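You operate a simulated robot arm through the tools that you are given. There is no shell and no other tool.

The job below is to be done with a simulated robot arm. You get a single attempt, and the scene is never put back.

JOB
Strain one ladle of root mash into the white bucket.
Fine: white lid off onto the bench before the sink, tray in, ladle into the white bag on the stand with the teal ladle, put that back, press the board shut; leave the crate's green lever; spill nothing. Set down upright: teal ladle.

The check looks at the end state, three seconds after you hand in, the way a careful person would. Anything else that was tipped, shoved, dropped, spilled or broken makes it a failure. A push-on lid holds only when it is set on centred and level and pressed home; a screw cap is set on level and turned clockwise until tight.

ROBOT AND FRAMES
A 7-joint arm with a two-finger parallel gripper, fixed in place. Base frame: the origin is at the foot of the arm, x ahead of it, y to its left, z up. Lengths are in mm, angles in degrees, forces in N, time in s.
Its first joint turns from -132.0 to 132.0 degrees. Payload 3.91 kg.
Tool frame: the origin (TCP) lies between the finger pads and is the grasp point; the fingertips stand 30 mm ahead of it; z points along the fingers, y is the line along which they close. The gripper opens to 110 mm. The fingers are 20 mm wide and 10 mm thick; the gripper's body (48 by 112 mm) begins 55 mm behind the TCP.
Orientation is that of the tool frame in the base frame, as a unit quaternion [x, y, z, w]. With the fingers straight down and closing along the base's y, the tool's x points along the base's -x, its y along +y and its z along -z.

CONTROLS
- The arm moves only by the tool servo_tool. Its argument "commands" is a list that holds one entry, the list of rows, each a list of 7 numbers: the shift along the tool's x, y, z in mm, then the turn, a rotation vector about the tool's x, y, z in degrees, then the finger opening in mm, from 0 to 110. In form: [[[x, y, z, rx, ry, rz, fingers], ...]]. A call has 1 to 20 rows; each row shifts and turns the commanded pose from where the row before left it, along the tool's axes as they then stand. Each row takes 0.2 s and may step no farther than 50 mm and 8.6 degrees from the row before; otherwise, or with a gripper value out of range, the whole call is refused. Where a pose cannot be reached the arm comes as near as it can. A force on the tool above 90 N (or 10 N above the force at the start of the call, whichever is more), or a blocked arm, ends the call early, and 0.2 s more pass. The fingers move at their own pace (about 108 mm/s each) and stop on an object; they squeeze with about 26 N. The grip force told is the motor's: it shows also when the fingers shut on nothing. Time passes only in rows, and 0.2 s behind the last, so rows that do not move let the fingers close. The reply holds the time, the measured pose of the TCP, the force on the tool along the base axes, the opening and the grip force, in the units named above and with some noise, with the torque about the TCP (base axes, N m) and any sound that the robot's microphone picked up, and new pictures: "show" is both (left out), scene, wrist or none.
- Cameras (640 x 400 px; columns grow to the right, rows downward): "scene" is fixed at [220.3, 498.5, 1636.1]; the picture's right is [-0.64, -0.77, 0.00], its down [0.06, -0.05, -1.00] and it looks along [0.77, -0.64, 0.08] (base axes); focal length 214 px, centre (320, 200). "wrist" rides on the gripper at [72, 17, -103] in the tool frame; the picture's right is [-0.23, 0.97, 0.00], its down [-0.76, -0.18, -0.62] and it looks along [-0.61, -0.14, 0.78] (tool axes); focal length 222 px, centre (320, 200). There is no depth. A picture from a camera that has moved, and an enlarged one, comes with that camera's place and axes in the base frame and with its lens.
- inspect(camera, box): a new picture of the part [left, top, right, bottom] of that camera's present view, enlarged. The clock stands still meanwhile.
- sign_off(): hands the job in; it is judged then, once.

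Places have to be worked out from the pictures, the camera data and where the tool is seen. Open the gripper and draw the arm clear of the work before you hand the job in, unless the task says otherwise.

The tools are called after "Request:" as a command line: name --argument value ..., lists and objects as JSON in quotes. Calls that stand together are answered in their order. servo_tool: Moves the arm, as the interface text tells. Its arguments: {"type":"object","properties":{"commands":{"type":"array"},"show":{"type":"string","enum":["both","scene","wrist","none"]}},"required":["commands"]} The other tools are called the same way: inspect (camera, box) takes an enlarged picture of a part of a camera's view; sign_off () hands the job in.

At the start:

```text
time_s: 0.0
tcp_pos: [382.5, 364.0, 1522.7]
tool_rot: [0.0, 1.0, 0.0, -0.001]
contact_force: [-0.1, 0.5, -0.4]
torque: [-0.01, -0.01, 0.01]
opening: 110.0
gripper_force: 0.1
```

scene: 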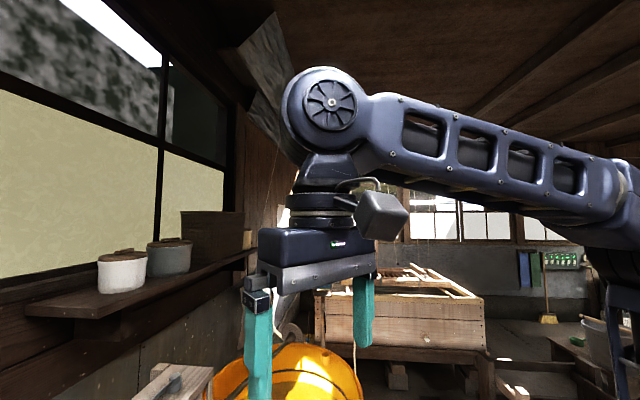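
wrist: 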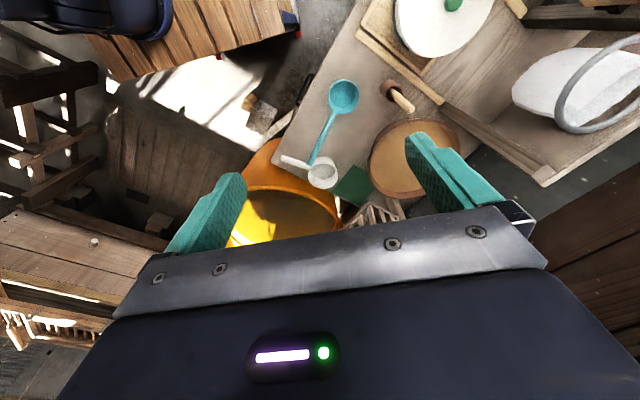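

The arm is high up, and the wrist camera shows a bench with a teal ladle, a round pot and a white round lid with a green knob. I'll enlarge both views before moving.

Request:
inspect --camera "wrist" --box '[240, 0, 440, 125]'

Request:
inspect --camera "wrist" --box '[240, 100, 480, 250]'

Request:
inspect --camera "wrist" --box '[400, 0, 640, 150]'

Request:
inspect --camera "scene" --box '[100, 250, 340, 400]'

Request:
inspect --camera "scene" --box '[400, 220, 640, 400]'

```text
3.20 times, centred on (340, 62) of wrist
camera zoom: at [310.0, 381.0, 1627.4], right [0.23, 0.97, 0.0], down [0.76, -0.18, 0.62], along [0.61, -0.14, -0.78], focal length 711 px, centre (256, 640)
```

zoom: 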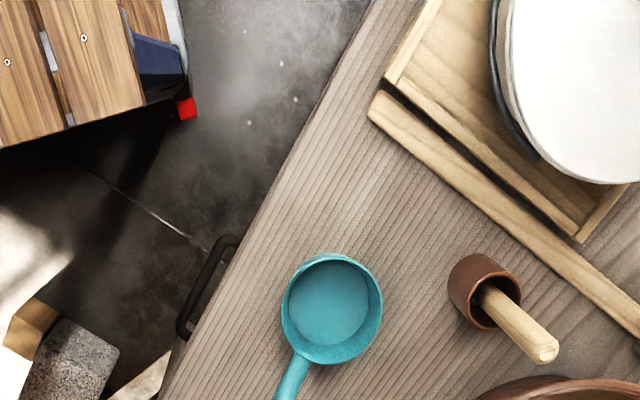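

```text
2.67 times, centred on (360, 175) of wrist
camera zoom: at [310.0, 381.0, 1627.4], right [0.23, 0.97, 0.0], down [0.76, -0.18, 0.62], along [0.61, -0.14, -0.78], focal length 592 px, centre (213, 267)
```

zoom: 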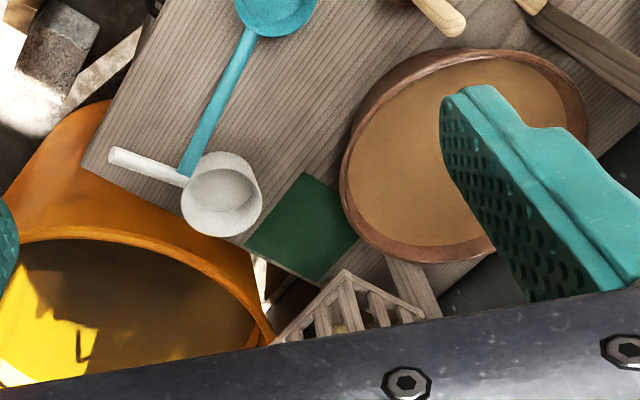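

```text
2.67 times, centred on (520, 75) of wrist
camera zoom: at [310.0, 381.0, 1627.4], right [0.23, 0.97, 0.0], down [0.76, -0.18, 0.62], along [0.61, -0.14, -0.78], focal length 592 px, centre (-213, 533)
```

zoom: 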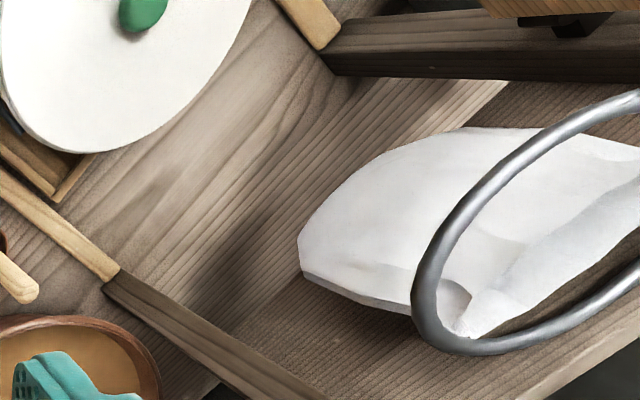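

```text
2.67 times, centred on (220, 325) of scene
camera zoom: at [220.3, 498.5, 1636.1], right [-0.64, -0.77, 0.0], down [0.06, -0.05, -1.0], along [0.77, -0.64, 0.08], focal length 572 px, centre (587, -133)
```

zoom: 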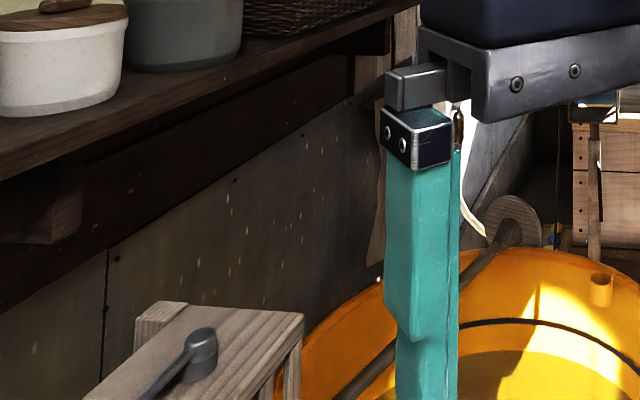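

```text
2.22 times, centred on (520, 310) of scene
camera zoom: at [220.3, 498.5, 1636.1], right [-0.64, -0.77, 0.0], down [0.06, -0.05, -1.0], along [0.77, -0.64, 0.08], focal length 477 px, centre (-124, -44)
```

zoom: 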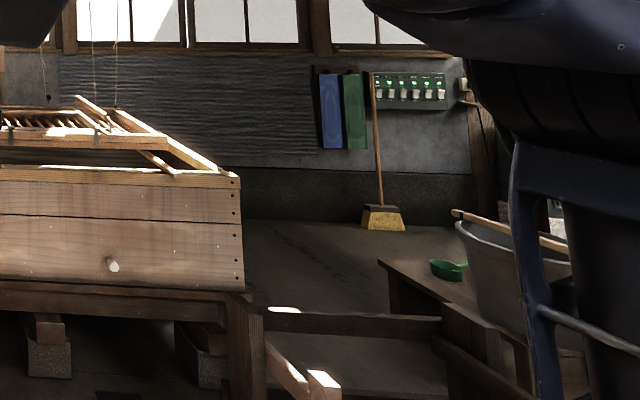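

The bench lies left-front of the base. I'll yaw the tool to the left to look around with the wrist camera, staying high up.

Request:
servo_tool --commands '[[[0, 0, 0, 0, 0, -8, 110], [0, 0, 0, 0, 0, -8, 110], [0, 0, 0, 0, 0, -8, 110], [0, 0, 0, 0, 0, -8, 110], [0, 0, 0, 0, 0, -8, 110], [0, 0, 0, 0, 0, -8, 110], [0, 0, 0, 0, 0, 0, 110]]]' --show "both"

```text
time_s: 1.6
tcp_pos: [382.5, 365.8, 1522.7]
tool_rot: [-0.407, 0.913, 0.001, 0.0]
contact_force: [-0.3, -0.1, 0.8]
torque: [-0.01, 0.0, 0.0]
opening: 110.0
gripper_force: 0.0
camera wrist: at [321.3, 321.6, 1627.6], right [-0.57, 0.82, 0.0], down [0.64, 0.45, 0.62], along [0.51, 0.36, -0.78], focal length 222 px, centre (320, 200)
```

scene: 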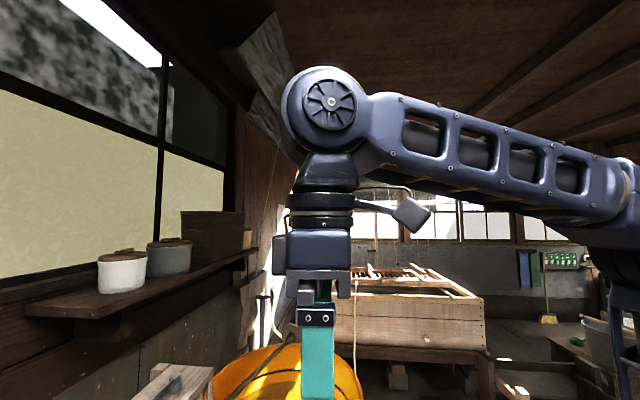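
wrist: 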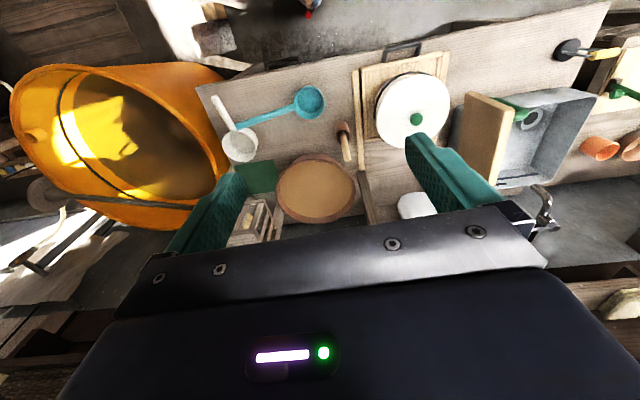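

This view shows the whole bench: tub, ladles, bowl, lidded bucket, and the sink at right. I'll enlarge the parts.

Request:
inspect --camera "wrist" --box '[340, 40, 520, 225]'

Request:
inspect --camera "wrist" --box '[440, 20, 640, 240]'

Request:
inspect --camera "wrist" --box '[190, 60, 390, 250]'

Request:
inspect --camera "wrist" --box '[0, 0, 240, 280]'

Request:
servo_tool --commands '[[[0, 0, 0, 0, 0, -8, 110], [0, 0, 0, 0, 0, -8, 110], [0, 0, 0, 0, 0, -8, 110], [0, 0, 0, 0, 0, -8, 110], [0, 0, 0, 0, 0, -8, 110], [0, 0, 0, 0, 0, -8, 110], [0, 0, 0, 0, 0, 0, 110]]]' --show "both"

```text
2.16 times, centred on (430, 132) of wrist
camera zoom: at [321.3, 321.6, 1627.6], right [-0.57, 0.82, 0.0], down [0.64, 0.45, 0.62], along [0.51, 0.36, -0.78], focal length 480 px, centre (82, 346)
```

zoom: 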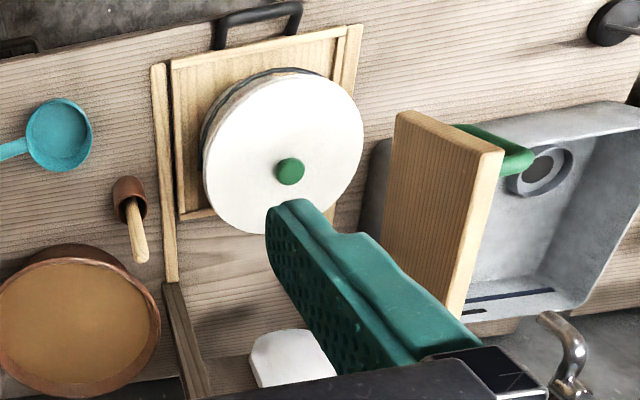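

```text
1.82 times, centred on (540, 130) of wrist
camera zoom: at [321.3, 321.6, 1627.6], right [-0.57, 0.82, 0.0], down [0.64, 0.45, 0.62], along [0.51, 0.36, -0.78], focal length 404 px, centre (-80, 327)
```

zoom: 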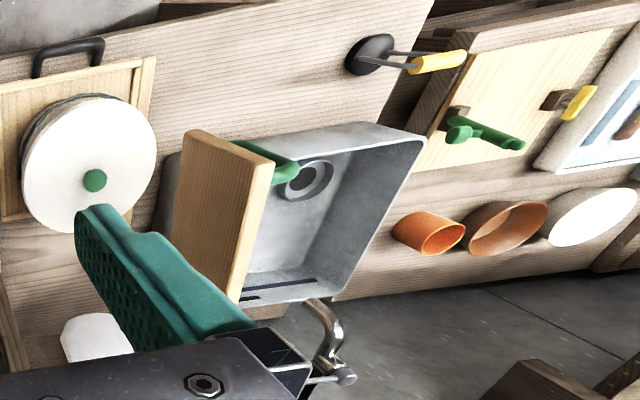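

```text
2.11 times, centred on (290, 155) of wrist
camera zoom: at [321.3, 321.6, 1627.6], right [-0.57, 0.82, 0.0], down [0.64, 0.45, 0.62], along [0.51, 0.36, -0.78], focal length 468 px, centre (383, 295)
```

zoom: 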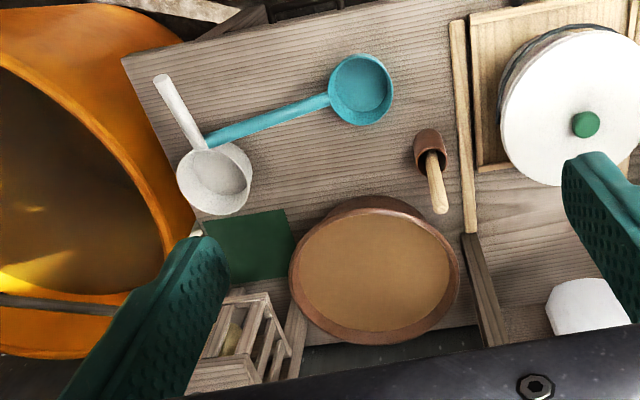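

```text
1.43 times, centred on (120, 140) of wrist
camera zoom: at [321.3, 321.6, 1627.6], right [-0.57, 0.82, 0.0], down [0.64, 0.45, 0.62], along [0.51, 0.36, -0.78], focal length 317 px, centre (606, 286)
```

zoom: 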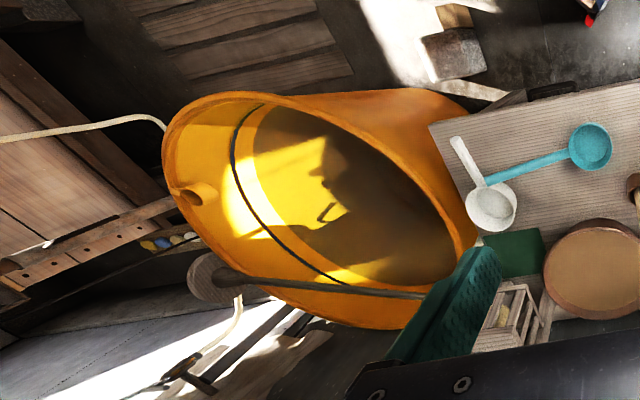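

```text
time_s: 3.2
tcp_pos: [381.6, 364.7, 1522.2]
tool_rot: [0.744, -0.668, 0.001, 0.0]
contact_force: [-0.1, 0.4, -0.1]
torque: [-0.03, 0.02, 0.0]
opening: 109.9
gripper_force: 0.2
camera wrist: at [373.1, 290.3, 1627.1], right [-0.99, 0.12, 0.0], down [0.1, 0.78, 0.62], along [0.08, 0.62, -0.78], focal length 222 px, centre (320, 200)
```

scene: 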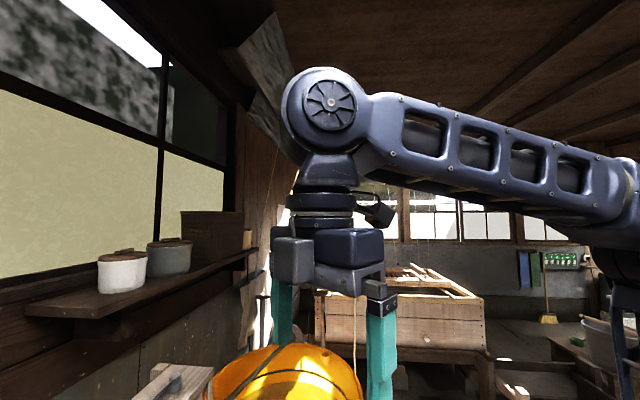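
wrist: 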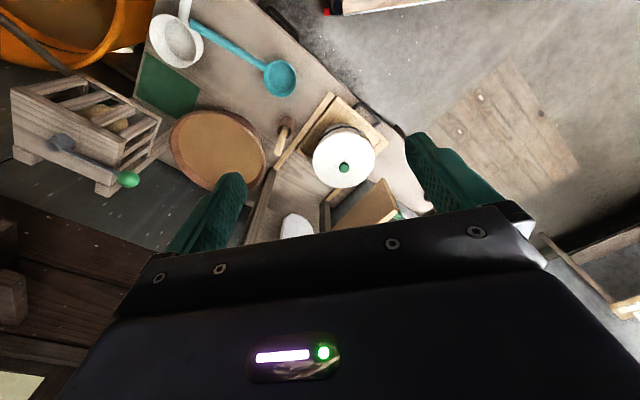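

The bench top seems to be at z≈830 and the crate with the green lever is at the left. I'll tilt the tool outwards to see the stand with the bag and the press board past the gripper.

Request:
servo_tool --commands '[[[0, 0, 0, 0, -8, 0, 110], [0, 0, 0, 0, -8, 0, 110], [0, 0, 0, 0, -8, 0, 110], [0, 0, 0, 0, -8, 0, 110], [0, 0, 0, 0, -8, 0, 110], [0, 0, 0, 0, 0, 0, 110]]]' --show "both"

```text
time_s: 4.6
tcp_pos: [381.3, 365.0, 1522.1]
tool_rot: [0.698, -0.628, -0.255, -0.23]
contact_force: [-0.8, 0.4, -0.1]
torque: [-0.01, 0.0, 0.03]
opening: 110.0
gripper_force: 0.1
camera wrist: at [378.4, 241.3, 1556.3], right [-0.99, 0.07, 0.15], down [0.16, 0.2, 0.97], along [0.04, 0.98, -0.21], focal length 222 px, centre (320, 200)
```

scene: 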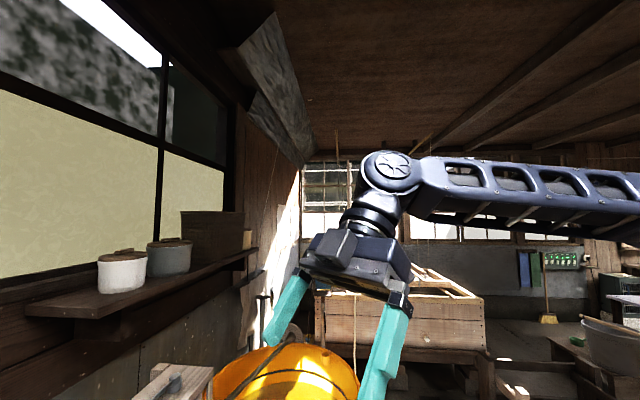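
wrist: 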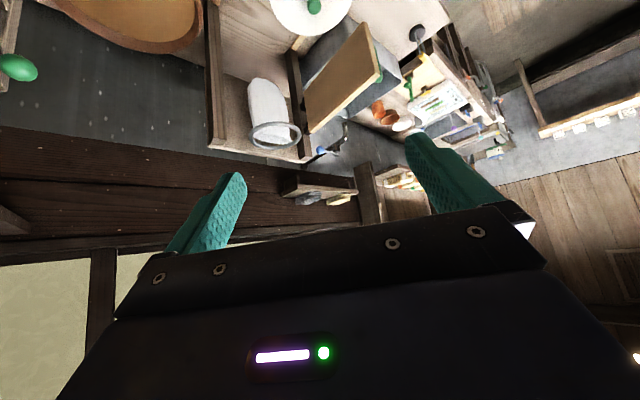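

Now the stand is visible: bag hanging in a ring, with a large board beside it. I'll enlarge this area.

Request:
inspect --camera "wrist" --box '[200, 0, 420, 170]'

Request:
inspect --camera "wrist" --box '[330, 20, 530, 200]'

Request:
inspect --camera "wrist" --box '[230, 60, 330, 165]'

```text
2.35 times, centred on (310, 85) of wrist
camera zoom: at [378.4, 241.3, 1556.3], right [-0.99, 0.07, 0.15], down [0.16, 0.2, 0.97], along [0.04, 0.98, -0.21], focal length 523 px, centre (344, 471)
```

zoom: 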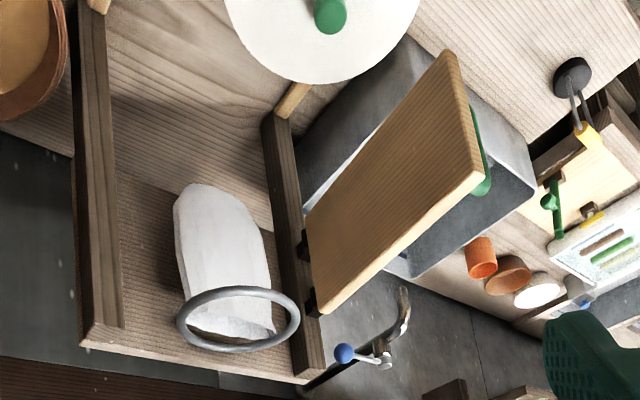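

```text
2.22 times, centred on (430, 110) of wrist
camera zoom: at [378.4, 241.3, 1556.3], right [-0.99, 0.07, 0.15], down [0.16, 0.2, 0.97], along [0.04, 0.98, -0.21], focal length 494 px, centre (76, 400)
```

zoom: 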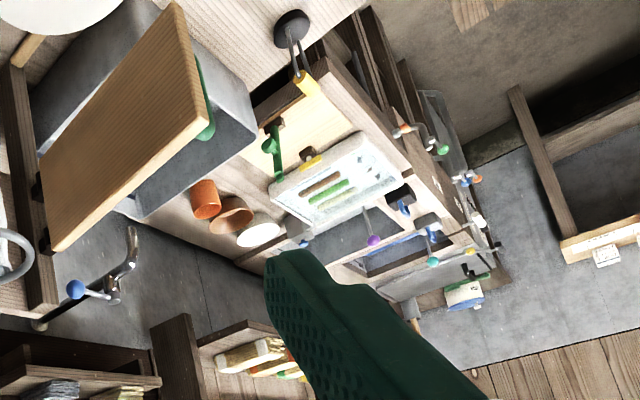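

```text
3.81 times, centred on (280, 112) of wrist
camera zoom: at [378.4, 241.3, 1556.3], right [-0.99, 0.07, 0.15], down [0.16, 0.2, 0.97], along [0.04, 0.98, -0.21], focal length 846 px, centre (472, 533)
```

zoom: 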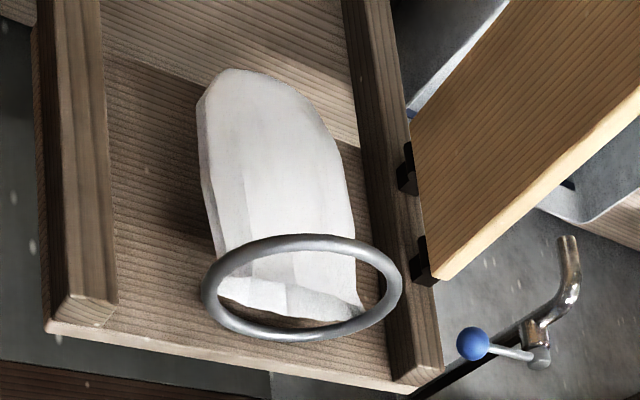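

I'll lower the tool about 250 mm in place to get a flatter view of the stand, ring and board.

Request:
servo_tool --commands '[[[32, 0, 38, 0, 0, 0, 110], [32, 0, 38, 0, 0, 0, 110], [32, 0, 38, 0, 0, 0, 110], [32, 0, 38, 0, 0, 0, 110], [32, 0, 38, 0, 0, 0, 110], [0, 0, 0, 0, 0, 0, 110]]]' --show "both"

Request:
inspect --camera "wrist" --box '[160, 0, 460, 190]'

```text
time_s: 6.0
tcp_pos: [383.1, 364.3, 1274.5]
tool_rot: [0.698, -0.629, -0.255, -0.229]
contact_force: [-0.5, -0.1, -0.6]
torque: [0.01, -0.01, 0.02]
opening: 109.9
gripper_force: 0.0
camera wrist: at [378.3, 241.6, 1307.9], right [-0.99, 0.07, 0.15], down [0.16, 0.2, 0.97], along [0.04, 0.98, -0.21], focal length 222 px, centre (320, 200)
```

scene: 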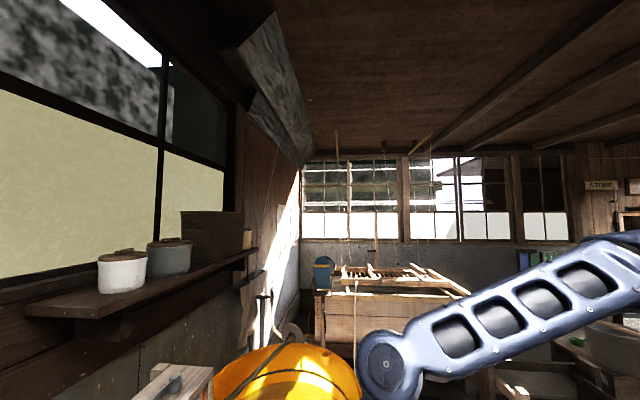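
wrist: 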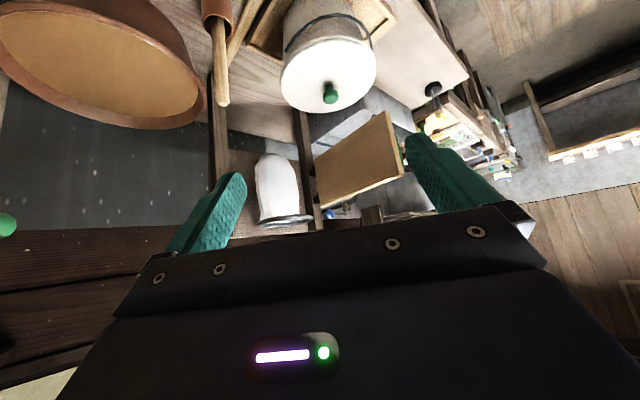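

```text
2.11 times, centred on (310, 95) of wrist
camera zoom: at [378.3, 241.6, 1307.9], right [-0.99, 0.07, 0.15], down [0.16, 0.2, 0.97], along [0.04, 0.98, -0.21], focal length 468 px, centre (341, 421)
```

zoom: 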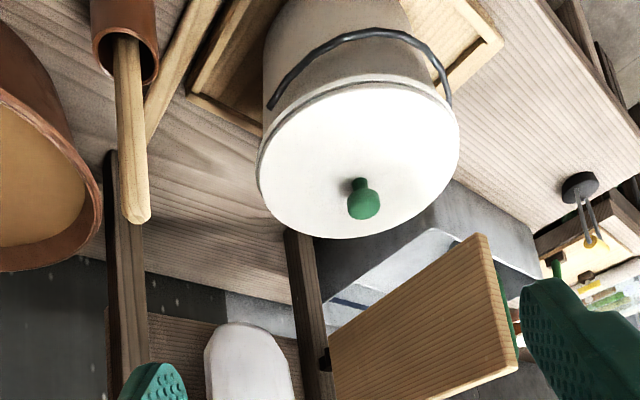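

I see the stand: a bag hangs from a ring (~z 1220) between posts, and the board is a door hinged on the right post. I'll go back to a vertical tool, aim the look direction radially at the stand, and take views at different heights for triangulation.

Request:
servo_tool --commands '[[[0, 0, 0, 0, 8, 0, 110], [0, 0, 0, 0, 8, 0, 110], [0, 0, 0, 0, 8, 0, 110], [0, 0, 0, 0, 8, 0, 110], [0, 0, 0, 0, 8, 0, 110], [0, 0, -40, 0, 0, 7.2, 110], [0, 0, -40, 0, 0, 7.2, 110], [0, 0, -40, 0, 0, 7.2, 110], [0, 0, -40, 0, 0, 7.2, 110], [0, 0, -40, 0, 0, 7.2, 110], [0, 0, 0, 0, -8, 0, 110], [0, 0, 0, 0, -8, 0, 110], [0, 0, 0, 0, 0, 0, 110]]]' --show "both"

Request:
inspect --camera "wrist" --box '[180, 0, 500, 200]'

```text
time_s: 8.8
tcp_pos: [382.8, 364.7, 1474.7]
tool_rot: [-0.495, 0.858, 0.069, 0.12]
contact_force: [0.1, 0.5, -0.3]
torque: [0.02, 0.02, 0.03]
opening: 110.1
gripper_force: 0.1
camera wrist: at [318.9, 287.0, 1554.9], right [-0.73, 0.68, 0.06], down [0.43, 0.4, 0.81], along [0.52, 0.62, -0.58], focal length 222 px, centre (320, 200)
```

scene: 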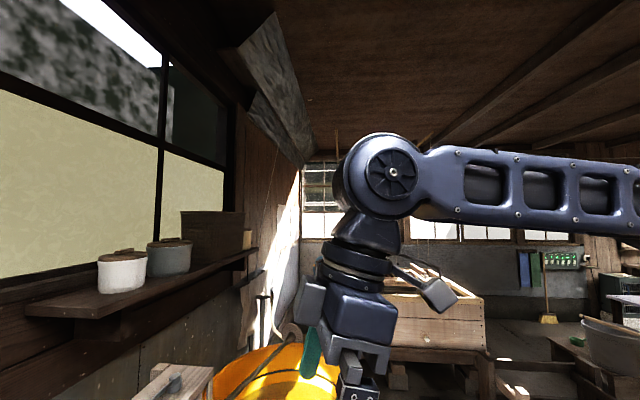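
wrist: 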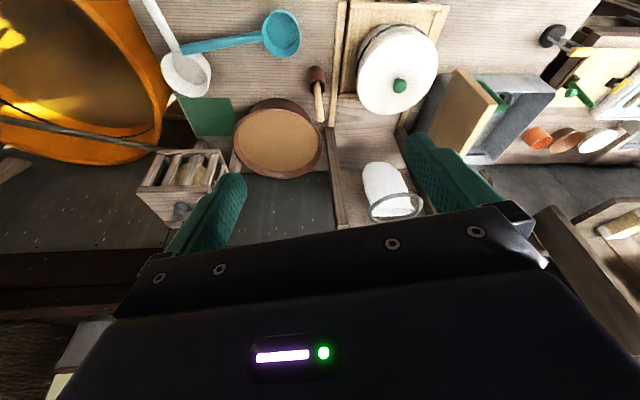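

```text
2.00 times, centred on (340, 100) of wrist
camera zoom: at [318.9, 287.0, 1554.9], right [-0.73, 0.68, 0.06], down [0.43, 0.4, 0.81], along [0.52, 0.62, -0.58], focal length 444 px, centre (280, 400)
```

zoom: 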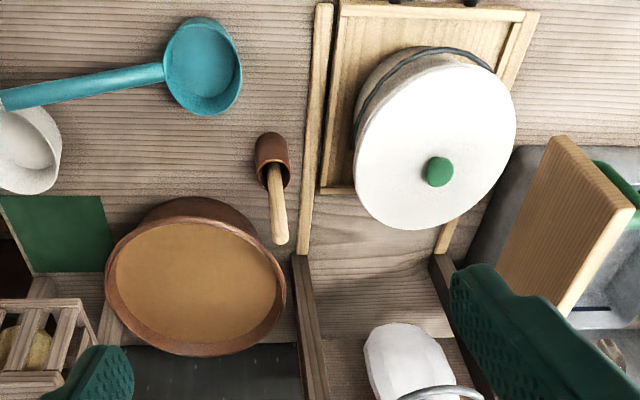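

Good overview. Same orientation, 245 mm lower, for stereo.

Request:
servo_tool --commands '[[[13.5, 0, 47, 0, 0, 0, 110], [13.5, 0, 47, 0, 0, 0, 110], [13.5, 0, 47, 0, 0, 0, 110], [13.5, 0, 47, 0, 0, 0, 110], [13.5, 0, 47, 0, 0, 0, 110], [0, 0, 0, 0, 0, 0, 110]]]' --show "wrist"

Request:
inspect --camera "wrist" --box '[280, 0, 600, 200]'

Request:
inspect --camera "wrist" --box '[0, 0, 320, 200]'

```text
time_s: 10.2
tcp_pos: [382.3, 363.5, 1228.4]
tool_rot: [-0.495, 0.858, 0.07, 0.121]
contact_force: [0.0, -0.1, 0.0]
torque: [-0.01, 0.03, -0.03]
opening: 109.8
gripper_force: 0.0
camera wrist: at [318.9, 287.0, 1309.2], right [-0.73, 0.68, 0.06], down [0.43, 0.4, 0.81], along [0.52, 0.62, -0.58], focal length 222 px, centre (320, 200)
```

wrist: 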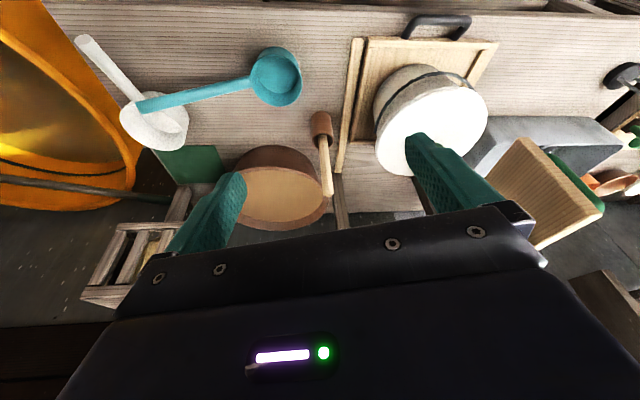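

```text
2.00 times, centred on (440, 100) of wrist
camera zoom: at [318.9, 287.0, 1309.2], right [-0.73, 0.68, 0.06], down [0.43, 0.4, 0.81], along [0.52, 0.62, -0.58], focal length 444 px, centre (80, 400)
```

zoom: 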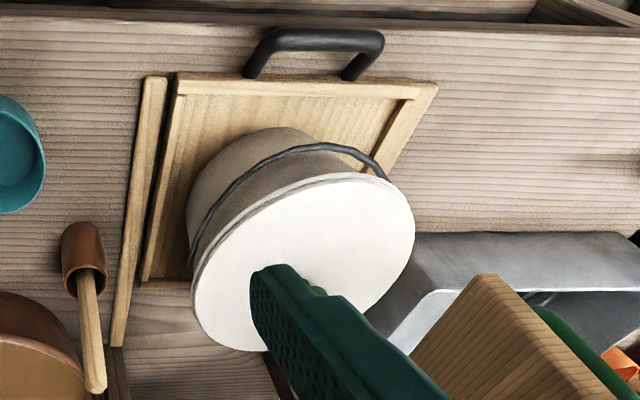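

```text
2.00 times, centred on (160, 100) of wrist
camera zoom: at [318.9, 287.0, 1309.2], right [-0.73, 0.68, 0.06], down [0.43, 0.4, 0.81], along [0.52, 0.62, -0.58], focal length 444 px, centre (640, 400)
```

zoom: 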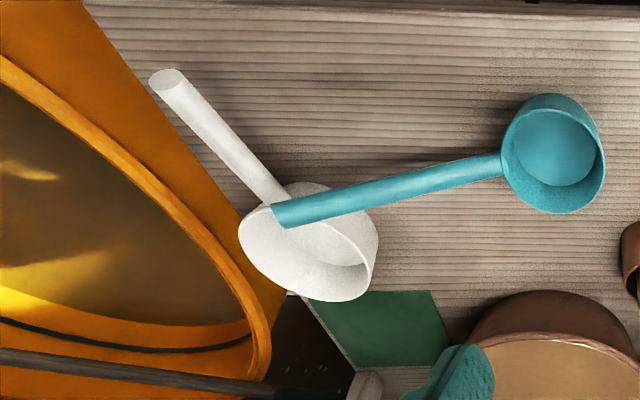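

Bench axes come out at 45° to the base (d=(x+y)/√2 depth, l=(y−x)/√2 to the right); bag ring ≈ (d 928, l 224, z 1222), lid knob ≈ (d 720, l 239, z 976). I'll straighten the tool, align yaw to 45°, and slide right along the near edge to look at the sink, board and bench in front.

Request:
servo_tool --commands '[[[0, 0, 0, 0, 8, 0, 110], [0, 0, 0, 0, 8, 5, 110], [0, 40, -20, 0, 0, 0, 110], [0, 40, -20, 0, 0, 0, 110], [0, 40, -20, 0, 0, 0, 110], [0, 40, -20, 0, 0, 0, 110], [0, 40, -20, 0, 0, 0, 110], [0, 45, 0, 0, 0, 0, 110], [0, 45, 0, 0, 0, 0, 110], [0, 45, 0, 0, 0, 0, 110], [0, 45, 0, 0, 0, 0, 110], [0, 45, 0, 0, 0, 0, 110], [0, 0, 0, 0, 0, 0, 110]]]' --show "both"

Request:
inspect --camera "wrist" --box '[160, 0, 480, 200]'

```text
refused: row 2 steps farther than a row can; nothing moved
```

```text
2.00 times, centred on (320, 100) of wrist
camera zoom: at [318.9, 287.0, 1309.2], right [-0.73, 0.68, 0.06], down [0.43, 0.4, 0.81], along [0.52, 0.62, -0.58], focal length 444 px, centre (320, 400)
```

zoom: 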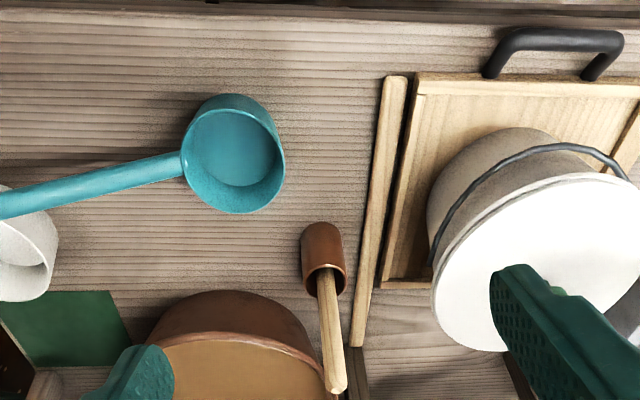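

The combined turn was too large; I split it into separate rows.

Request:
servo_tool --commands '[[[0, 0, 0, 0, 8, 0, 110], [0, 0, 0, 0, 8, 0, 110], [0, 0, 0, 0, 0, 5, 110], [0, 40, -20, 0, 0, 0, 110], [0, 40, -20, 0, 0, 0, 110], [0, 40, -20, 0, 0, 0, 110], [0, 40, -20, 0, 0, 0, 110], [0, 40, -20, 0, 0, 0, 110], [0, 45, 0, 0, 0, 0, 110], [0, 45, 0, 0, 0, 0, 110], [0, 45, 0, 0, 0, 0, 110], [0, 45, 0, 0, 0, 0, 110], [0, 45, 0, 0, 0, 0, 110], [0, 0, 0, 0, 0, 0, 110]]]' --show "both"

Request:
inspect --camera "wrist" --box '[160, 0, 480, 200]'

```text
time_s: 13.2
tcp_pos: [34.9, 608.7, 1328.8]
tool_rot: [-0.462, 0.887, 0.0, 0.0]
contact_force: [0.9, 0.0, 0.4]
torque: [0.01, 0.02, 0.0]
opening: 110.0
gripper_force: 0.0
camera wrist: at [-20.4, 558.4, 1433.9], right [-0.67, 0.75, 0.0], down [0.58, 0.52, 0.62], along [0.46, 0.42, -0.78], focal length 222 px, centre (320, 200)
```

scene: 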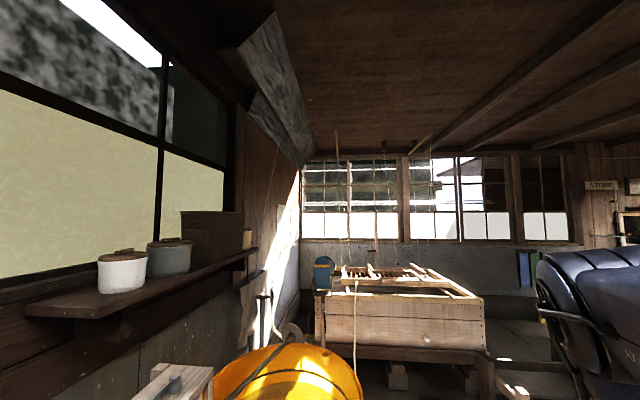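
wrist: 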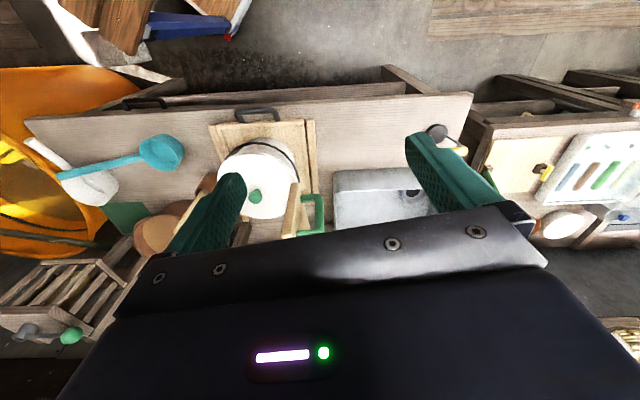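

```text
2.00 times, centred on (320, 100) of wrist
camera zoom: at [-20.4, 558.4, 1433.9], right [-0.67, 0.75, 0.0], down [0.58, 0.52, 0.62], along [0.46, 0.42, -0.78], focal length 444 px, centre (320, 400)
```

zoom: 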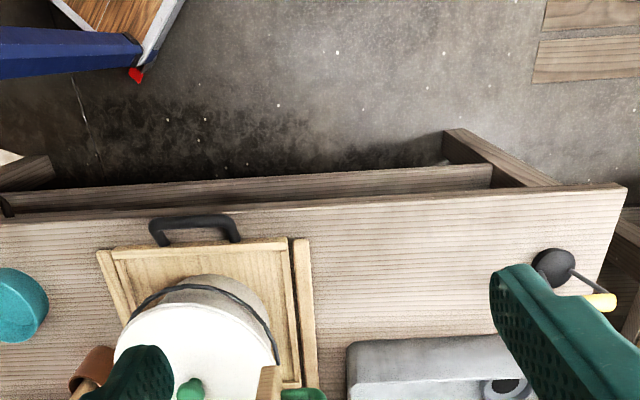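

The strip before the sink spans d≈548–765 (lid ≈215 across just fits), centred around l≈545. The board is open at l≈344, d 651–830, z 1032–1187. Now I move above the lid knob, aligning the tool with the bench axes.

Request:
servo_tool --commands '[[[0, 0, 0, 0, 0, 5, 80], [0, 0, 0, 0, 0, 5, 80], [0, -42, 0, 0, 0, 0, 80], [0, -42, 0, 0, 0, 0, 80], [0, -42, 0, 0, 0, 0, 80], [0, -41, 0, 0, 0, 0, 80], [-45, 0, 0, 0, 0, 0, 80], [-45, 0, 0, 0, 0, 0, 80], [-45, 0, 0, 0, 0, 0, 80], [-45, 0, 0, 0, 0, 0, 80], [-45, 0, 0, 0, 0, 0, 80], [-40, 0, 0, 0, 0, 0, 80], [0, 0, 40, 0, 0, 0, 80], [0, 0, 40, 0, 0, 0, 80], [0, 0, 0, 0, 0, 0, 80]]]' --show "both"

Request:
inspect --camera "wrist" --box '[240, 60, 400, 220]'

Request:
inspect --camera "wrist" --box '[160, 0, 520, 225]'

```text
time_s: 16.4
tcp_pos: [341.1, 677.3, 1249.5]
tool_rot: [-0.382, 0.924, 0.0, -0.001]
contact_force: [-0.6, 0.1, -0.8]
torque: [-0.01, 0.03, -0.03]
opening: 80.0
gripper_force: 0.0
camera wrist: at [276.6, 637.1, 1354.0], right [-0.53, 0.85, 0.0], down [0.66, 0.41, 0.62], along [0.53, 0.33, -0.78], focal length 222 px, centre (320, 200)
```

scene: 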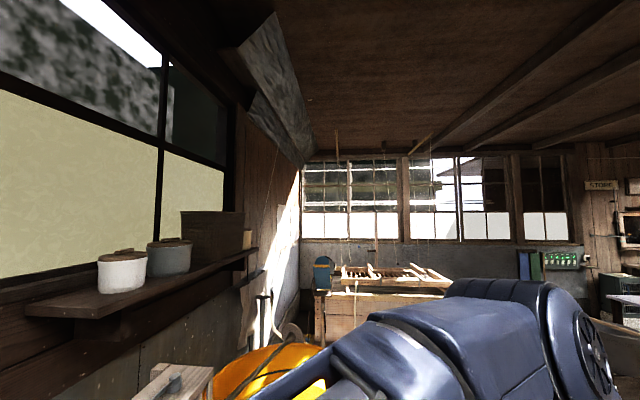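
wrist: 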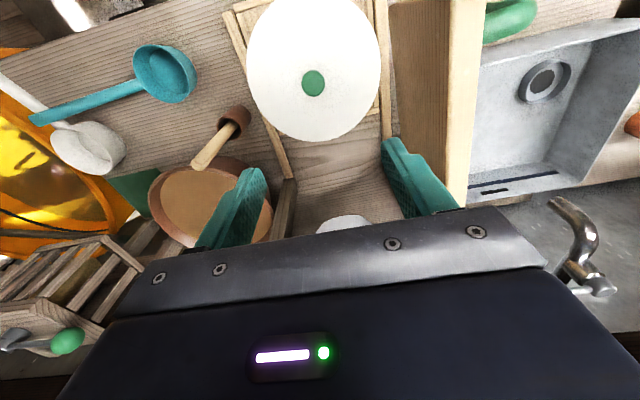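

```text
2.50 times, centred on (320, 140) of wrist
camera zoom: at [276.6, 637.1, 1354.0], right [-0.53, 0.85, 0.0], down [0.66, 0.41, 0.62], along [0.53, 0.33, -0.78], focal length 555 px, centre (320, 350)
```

zoom: 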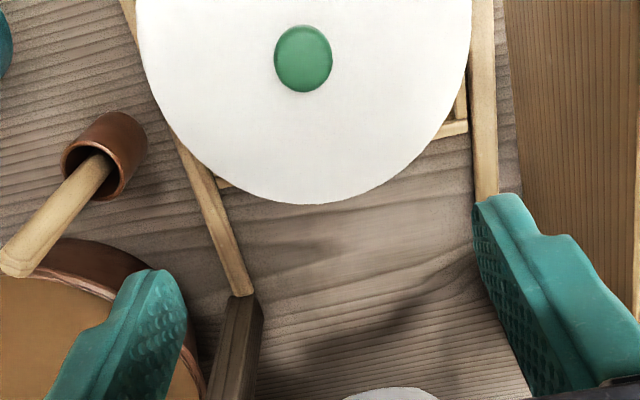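

```text
1.78 times, centred on (340, 112) of wrist
camera zoom: at [276.6, 637.1, 1354.0], right [-0.53, 0.85, 0.0], down [0.66, 0.41, 0.62], along [0.53, 0.33, -0.78], focal length 395 px, centre (284, 356)
```

zoom: 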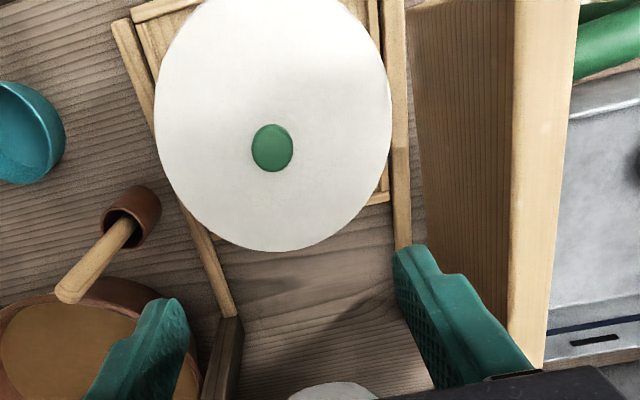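

The knob appears about 10 mm left of the tool axis. I correct and descend to z≈1080 to recheck.

Request:
servo_tool --commands '[[[4, -10, 40, 0, 0, 0, 70], [0, 0, 45, 0, 0, 0, 70], [0, 0, 45, 0, 0, 0, 70], [0, 0, 45, 0, 0, 0, 70], [0, 0, 0, 0, 0, 0, 70]]]' --show "wrist"

Request:
inspect --camera "wrist" --box '[220, 60, 420, 220]'

```text
time_s: 17.6
tcp_pos: [344.5, 666.3, 1075.7]
tool_rot: [-0.382, 0.924, 0.001, 0.0]
contact_force: [0.4, 0.1, -0.1]
torque: [0.01, -0.01, -0.03]
opening: 70.1
gripper_force: 0.0
camera wrist: at [281.1, 627.2, 1179.6], right [-0.53, 0.85, 0.0], down [0.66, 0.41, 0.62], along [0.53, 0.33, -0.78], focal length 222 px, centre (320, 200)
```

wrist: 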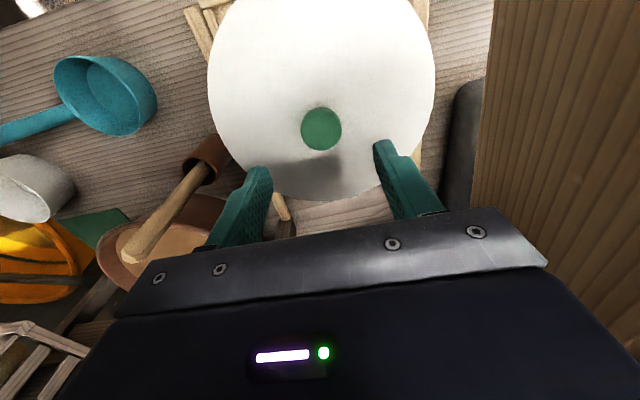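

```text
2.50 times, centred on (320, 140) of wrist
camera zoom: at [281.1, 627.2, 1179.6], right [-0.53, 0.85, 0.0], down [0.66, 0.41, 0.62], along [0.53, 0.33, -0.78], focal length 555 px, centre (320, 350)
```

zoom: 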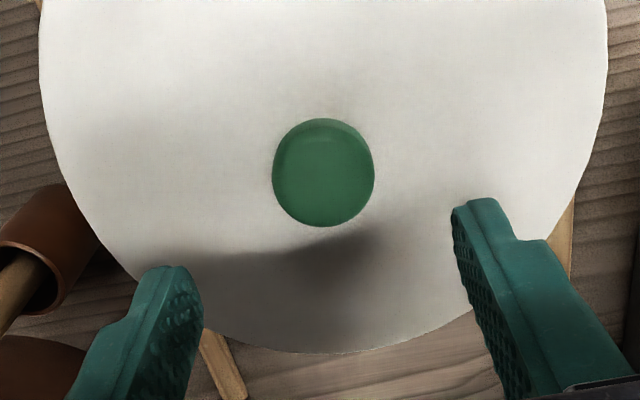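

Knob is now centred on the tool axis, top at z≈983, lid plate ≈942. I descend to TCP z≈978 and close on the knob.

Request:
servo_tool --commands '[[[0, 0, 40, 0, 0, 0, 70], [0, 0, 35, 0, 0, 0, 70], [0, 0, 12, 0, 0, 0, 70], [0, 0, 9, 0, 0, 0, 70], [0, 0, 0, 0, 0, 0, 20], [0, 0, 0, 0, 0, 0, 20], [0, 0, 0, 0, 0, 0, 20]]]' --show "wrist"

```text
time_s: 18.5
tcp_pos: [346.0, 670.6, 999.2]
tool_rot: [-0.382, 0.924, 0.006, 0.005]
contact_force: [0.4, -2.7, 21.7]
torque: [-0.51, -0.26, -0.22]
opening: 69.9
gripper_force: 0.0
stopped in row 4: the force on the tool passed its limit at 108 N (the readings are from after the stop); the commanded pose is now the measured one
camera wrist: at [282.4, 629.1, 1103.0], right [-0.53, 0.85, 0.01], down [0.66, 0.4, 0.63], along [0.54, 0.34, -0.77], focal length 222 px, centre (320, 200)
```

wrist: 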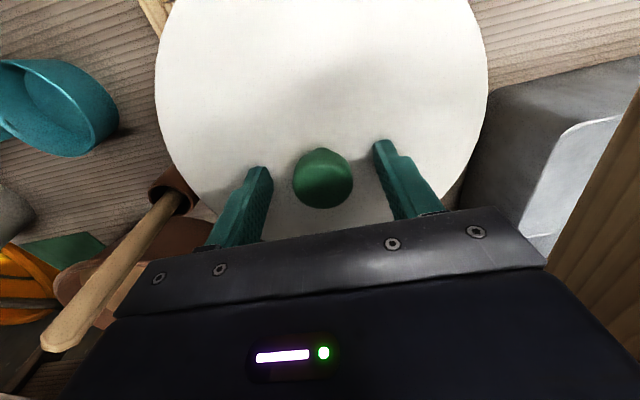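

The fingertips touched the lid plate (z≈969), so the knob stands at z≈970–1010. I back off 4 mm and close on the knob.

Request:
servo_tool --commands '[[[0, 0, -4, 0, 0, 0, 70], [0, 0, 0, 0, 0, 0, 20], [0, 0, 0, 0, 0, 0, 20], [0, 0, 0, 0, 0, 0, 20]]]' --show "wrist"

```text
time_s: 19.5
tcp_pos: [346.1, 670.1, 1001.1]
tool_rot: [-0.381, 0.924, 0.006, 0.006]
contact_force: [-1.0, 0.3, -0.7]
torque: [0.01, 0.01, 0.01]
opening: 32.8
gripper_force: 26.1
camera wrist: at [282.6, 629.1, 1105.2], right [-0.53, 0.85, 0.01], down [0.66, 0.4, 0.63], along [0.53, 0.34, -0.77], focal length 222 px, centre (320, 200)
```

wrist: 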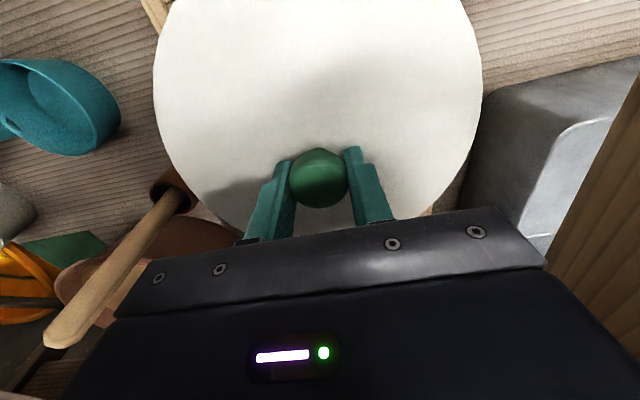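

Knob gripped (32.8 mm). I lift slowly 25 mm.

Request:
servo_tool --commands '[[[0, 0, -3, 0, 0, 0, 20], [0, 0, -4, 0, 0, 0, 20], [0, 0, -8, 0, 0, 0, 20], [0, 0, -10, 0, 0, 0, 20], [0, 0, 0, 0, 0, 0, 20]]]' --show "wrist"

Request:
inspect --camera "wrist" --box '[140, 0, 500, 225]'

```text
time_s: 20.7
tcp_pos: [346.5, 670.6, 1026.9]
tool_rot: [-0.382, 0.924, 0.006, 0.006]
contact_force: [0.2, 1.0, 0.8]
torque: [0.15, -0.02, -0.03]
opening: 31.6
gripper_force: 25.9
camera wrist: at [282.3, 628.8, 1130.4], right [-0.53, 0.85, 0.01], down [0.66, 0.4, 0.63], along [0.53, 0.34, -0.77], focal length 222 px, centre (320, 200)
```

wrist: 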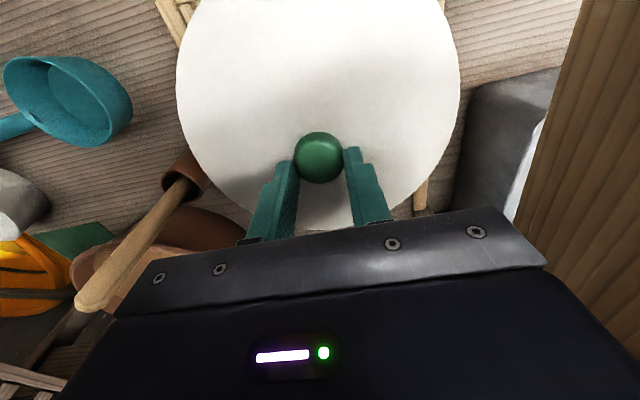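

```text
1.78 times, centred on (320, 112) of wrist
camera zoom: at [282.3, 628.8, 1130.4], right [-0.53, 0.85, 0.01], down [0.66, 0.4, 0.63], along [0.53, 0.34, -0.77], focal length 395 px, centre (320, 356)
```

zoom: 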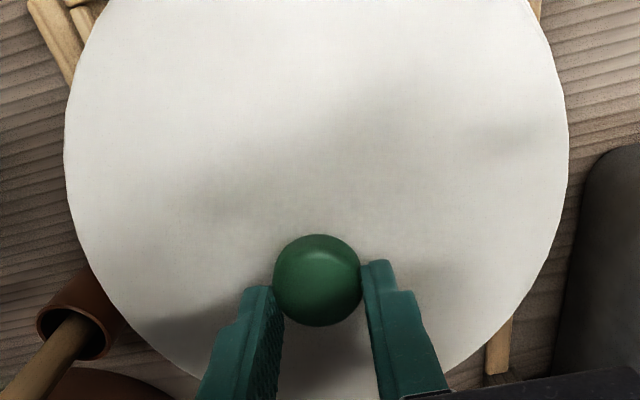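

The lid stayed put and the knob slipped through the fingers, so it is pressed on. I'll open, straighten the tool, go down again to grip as low as possible, and pull slowly while reading the force.

Request:
servo_tool --commands '[[[0, 0, 0, 0, 0, 0, 60], [0, 0, 0, 0.4, 0.9, 0, 60], [0, 0, 15, 0, 0, 0, 60], [0, 0, 9, 0, 0, 0, 60], [0, 0, 3, 0, 0, 0, 60], [0, 0, 0, 0, 0, 0, 0], [0, 0, 0, 0, 0, 0, 0], [0, 0, 0, 0, 0, 0, 0]]]' --show "wrist"

Request:
inspect --camera "wrist" --box '[240, 100, 400, 220]'

```text
time_s: 22.5
tcp_pos: [347.6, 669.7, 999.7]
tool_rot: [-0.382, 0.924, -0.001, 0.001]
contact_force: [0.9, 0.3, 22.6]
torque: [0.05, 0.01, -0.05]
opening: 32.9
gripper_force: 26.0
camera wrist: at [283.4, 630.0, 1105.0], right [-0.53, 0.85, 0.0], down [0.66, 0.41, 0.62], along [0.53, 0.33, -0.78], focal length 222 px, centre (320, 200)
```

wrist: 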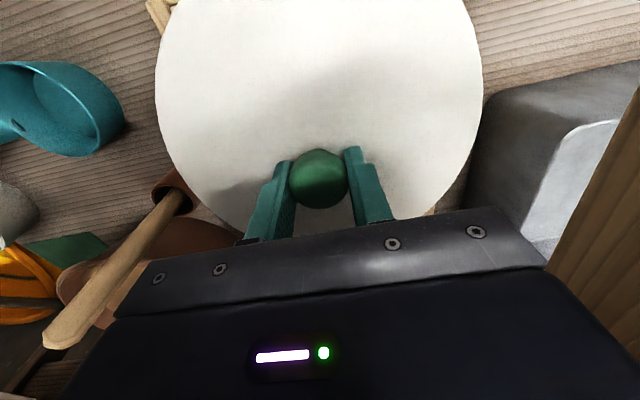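

```text
3.33 times, centred on (320, 160) of wrist
camera zoom: at [283.4, 630.0, 1105.0], right [-0.53, 0.85, 0.0], down [0.66, 0.41, 0.62], along [0.53, 0.33, -0.78], focal length 740 px, centre (320, 333)
```

zoom: 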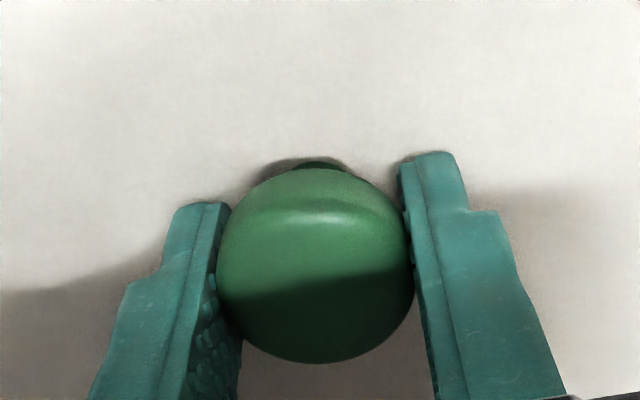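

Regripped with the fingertips at the plate. Pulling slowly now.

Request:
servo_tool --commands '[[[0, 0, -2, 0, 0, 0, 0], [0, 0, -1, 0, 0, 0, 0]]]' --show "none"

Request:
servo_tool --commands '[[[0, 0, -1, 0, 0, 0, 0]]]' --show "none"

Request:
servo_tool --commands '[[[0, 0, -1, 0, 0, 0, 0]]]' --show "none"

Request:
servo_tool --commands '[[[0, 0, -1, 0, 0, 0, 0]]]' --show "none"

```text
time_s: 23.1
tcp_pos: [347.7, 668.3, 1001.6]
tool_rot: [-0.382, 0.924, -0.002, -0.001]
contact_force: [0.2, 0.4, 0.8]
torque: [0.01, 0.0, 0.02]
opening: 32.8
gripper_force: 26.0
```

```text
time_s: 23.5
tcp_pos: [346.9, 669.8, 1003.1]
tool_rot: [-0.382, 0.924, -0.002, 0.0]
contact_force: [0.0, -0.1, -1.2]
torque: [0.02, -0.01, -0.01]
opening: 32.6
gripper_force: 25.6
```

```text
time_s: 23.9
tcp_pos: [346.2, 670.1, 1004.1]
tool_rot: [-0.382, 0.924, -0.001, -0.001]
contact_force: [0.9, -0.2, -1.4]
torque: [0.0, 0.0, -0.01]
opening: 32.4
gripper_force: 25.8
```

```text
time_s: 24.3
tcp_pos: [347.0, 670.0, 1005.4]
tool_rot: [-0.382, 0.924, -0.001, 0.0]
contact_force: [0.4, 0.9, -1.0]
torque: [0.02, -0.01, 0.03]
opening: 32.6
gripper_force: 26.4
```

The force is only about −1 N; I check the picture for whether the lid moved.

Request:
inspect --camera "wrist" --box '[140, 0, 500, 225]'

Request:
inspect --camera "wrist" --box '[240, 100, 400, 220]'

```text
1.78 times, centred on (320, 112) of wrist
camera zoom: at [283.3, 630.1, 1110.1], right [-0.53, 0.85, 0.0], down [0.66, 0.41, 0.62], along [0.53, 0.33, -0.78], focal length 395 px, centre (320, 356)
```

zoom: 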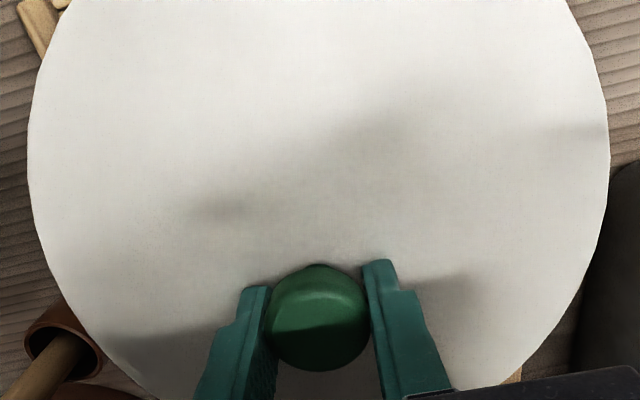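

```text
3.33 times, centred on (320, 160) of wrist
camera zoom: at [283.3, 630.1, 1110.1], right [-0.53, 0.85, 0.0], down [0.66, 0.41, 0.62], along [0.53, 0.33, -0.78], focal length 740 px, centre (320, 333)
```

zoom: 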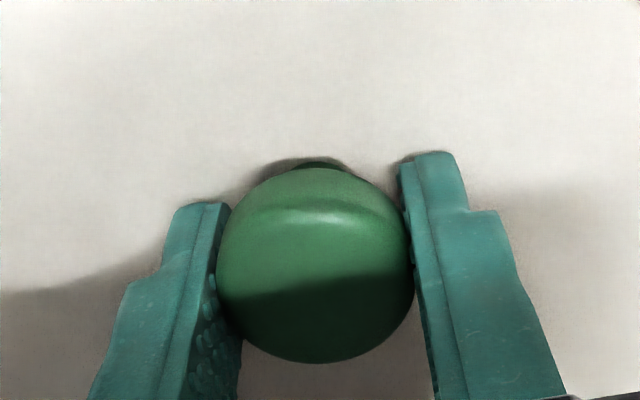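

The knob hasn't slid in the fingers, so the lid is lifting. I continue gently.

Request:
servo_tool --commands '[[[0, 0, -2, 0, 0, 0, 0], [0, 0, -2, 0, 0, 0, 0], [0, 0, -2, 0, 0, 0, 0], [0, 0, -2, 0, 0, 0, 0], [0, 0, -2, 0, 0, 0, 0]]]' --show "wrist"

Request:
inspect --camera "wrist" --box '[140, 0, 500, 225]'

```text
time_s: 25.5
tcp_pos: [346.0, 670.0, 1016.7]
tool_rot: [-0.382, 0.924, 0.0, 0.0]
contact_force: [-0.6, 0.7, -0.5]
torque: [0.0, -0.03, 0.0]
opening: 32.2
gripper_force: 26.2
camera wrist: at [283.1, 630.4, 1120.3], right [-0.53, 0.85, 0.0], down [0.66, 0.41, 0.62], along [0.53, 0.33, -0.78], focal length 222 px, centre (320, 200)
```

wrist: 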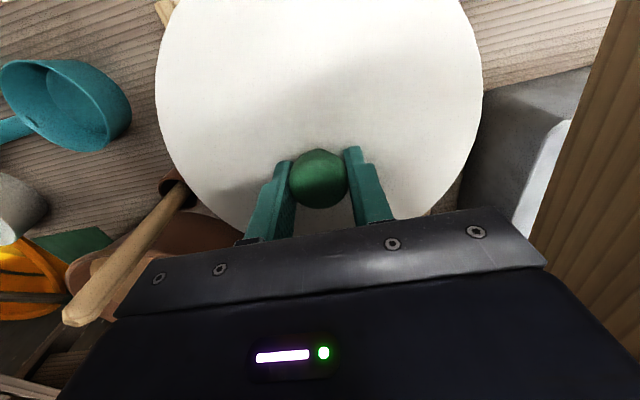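

```text
1.78 times, centred on (320, 112) of wrist
camera zoom: at [283.1, 630.4, 1120.3], right [-0.53, 0.85, 0.0], down [0.66, 0.41, 0.62], along [0.53, 0.33, -0.78], focal length 395 px, centre (320, 356)
```

zoom: 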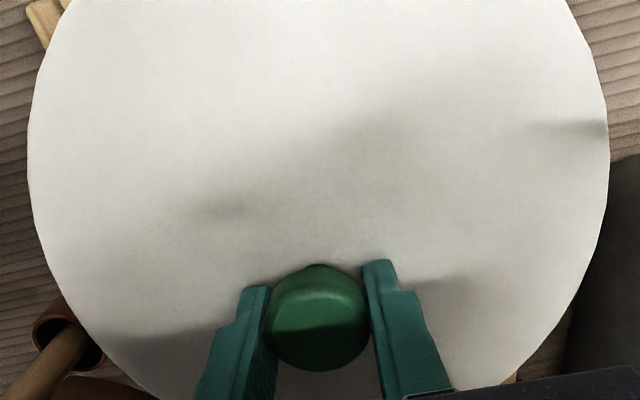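

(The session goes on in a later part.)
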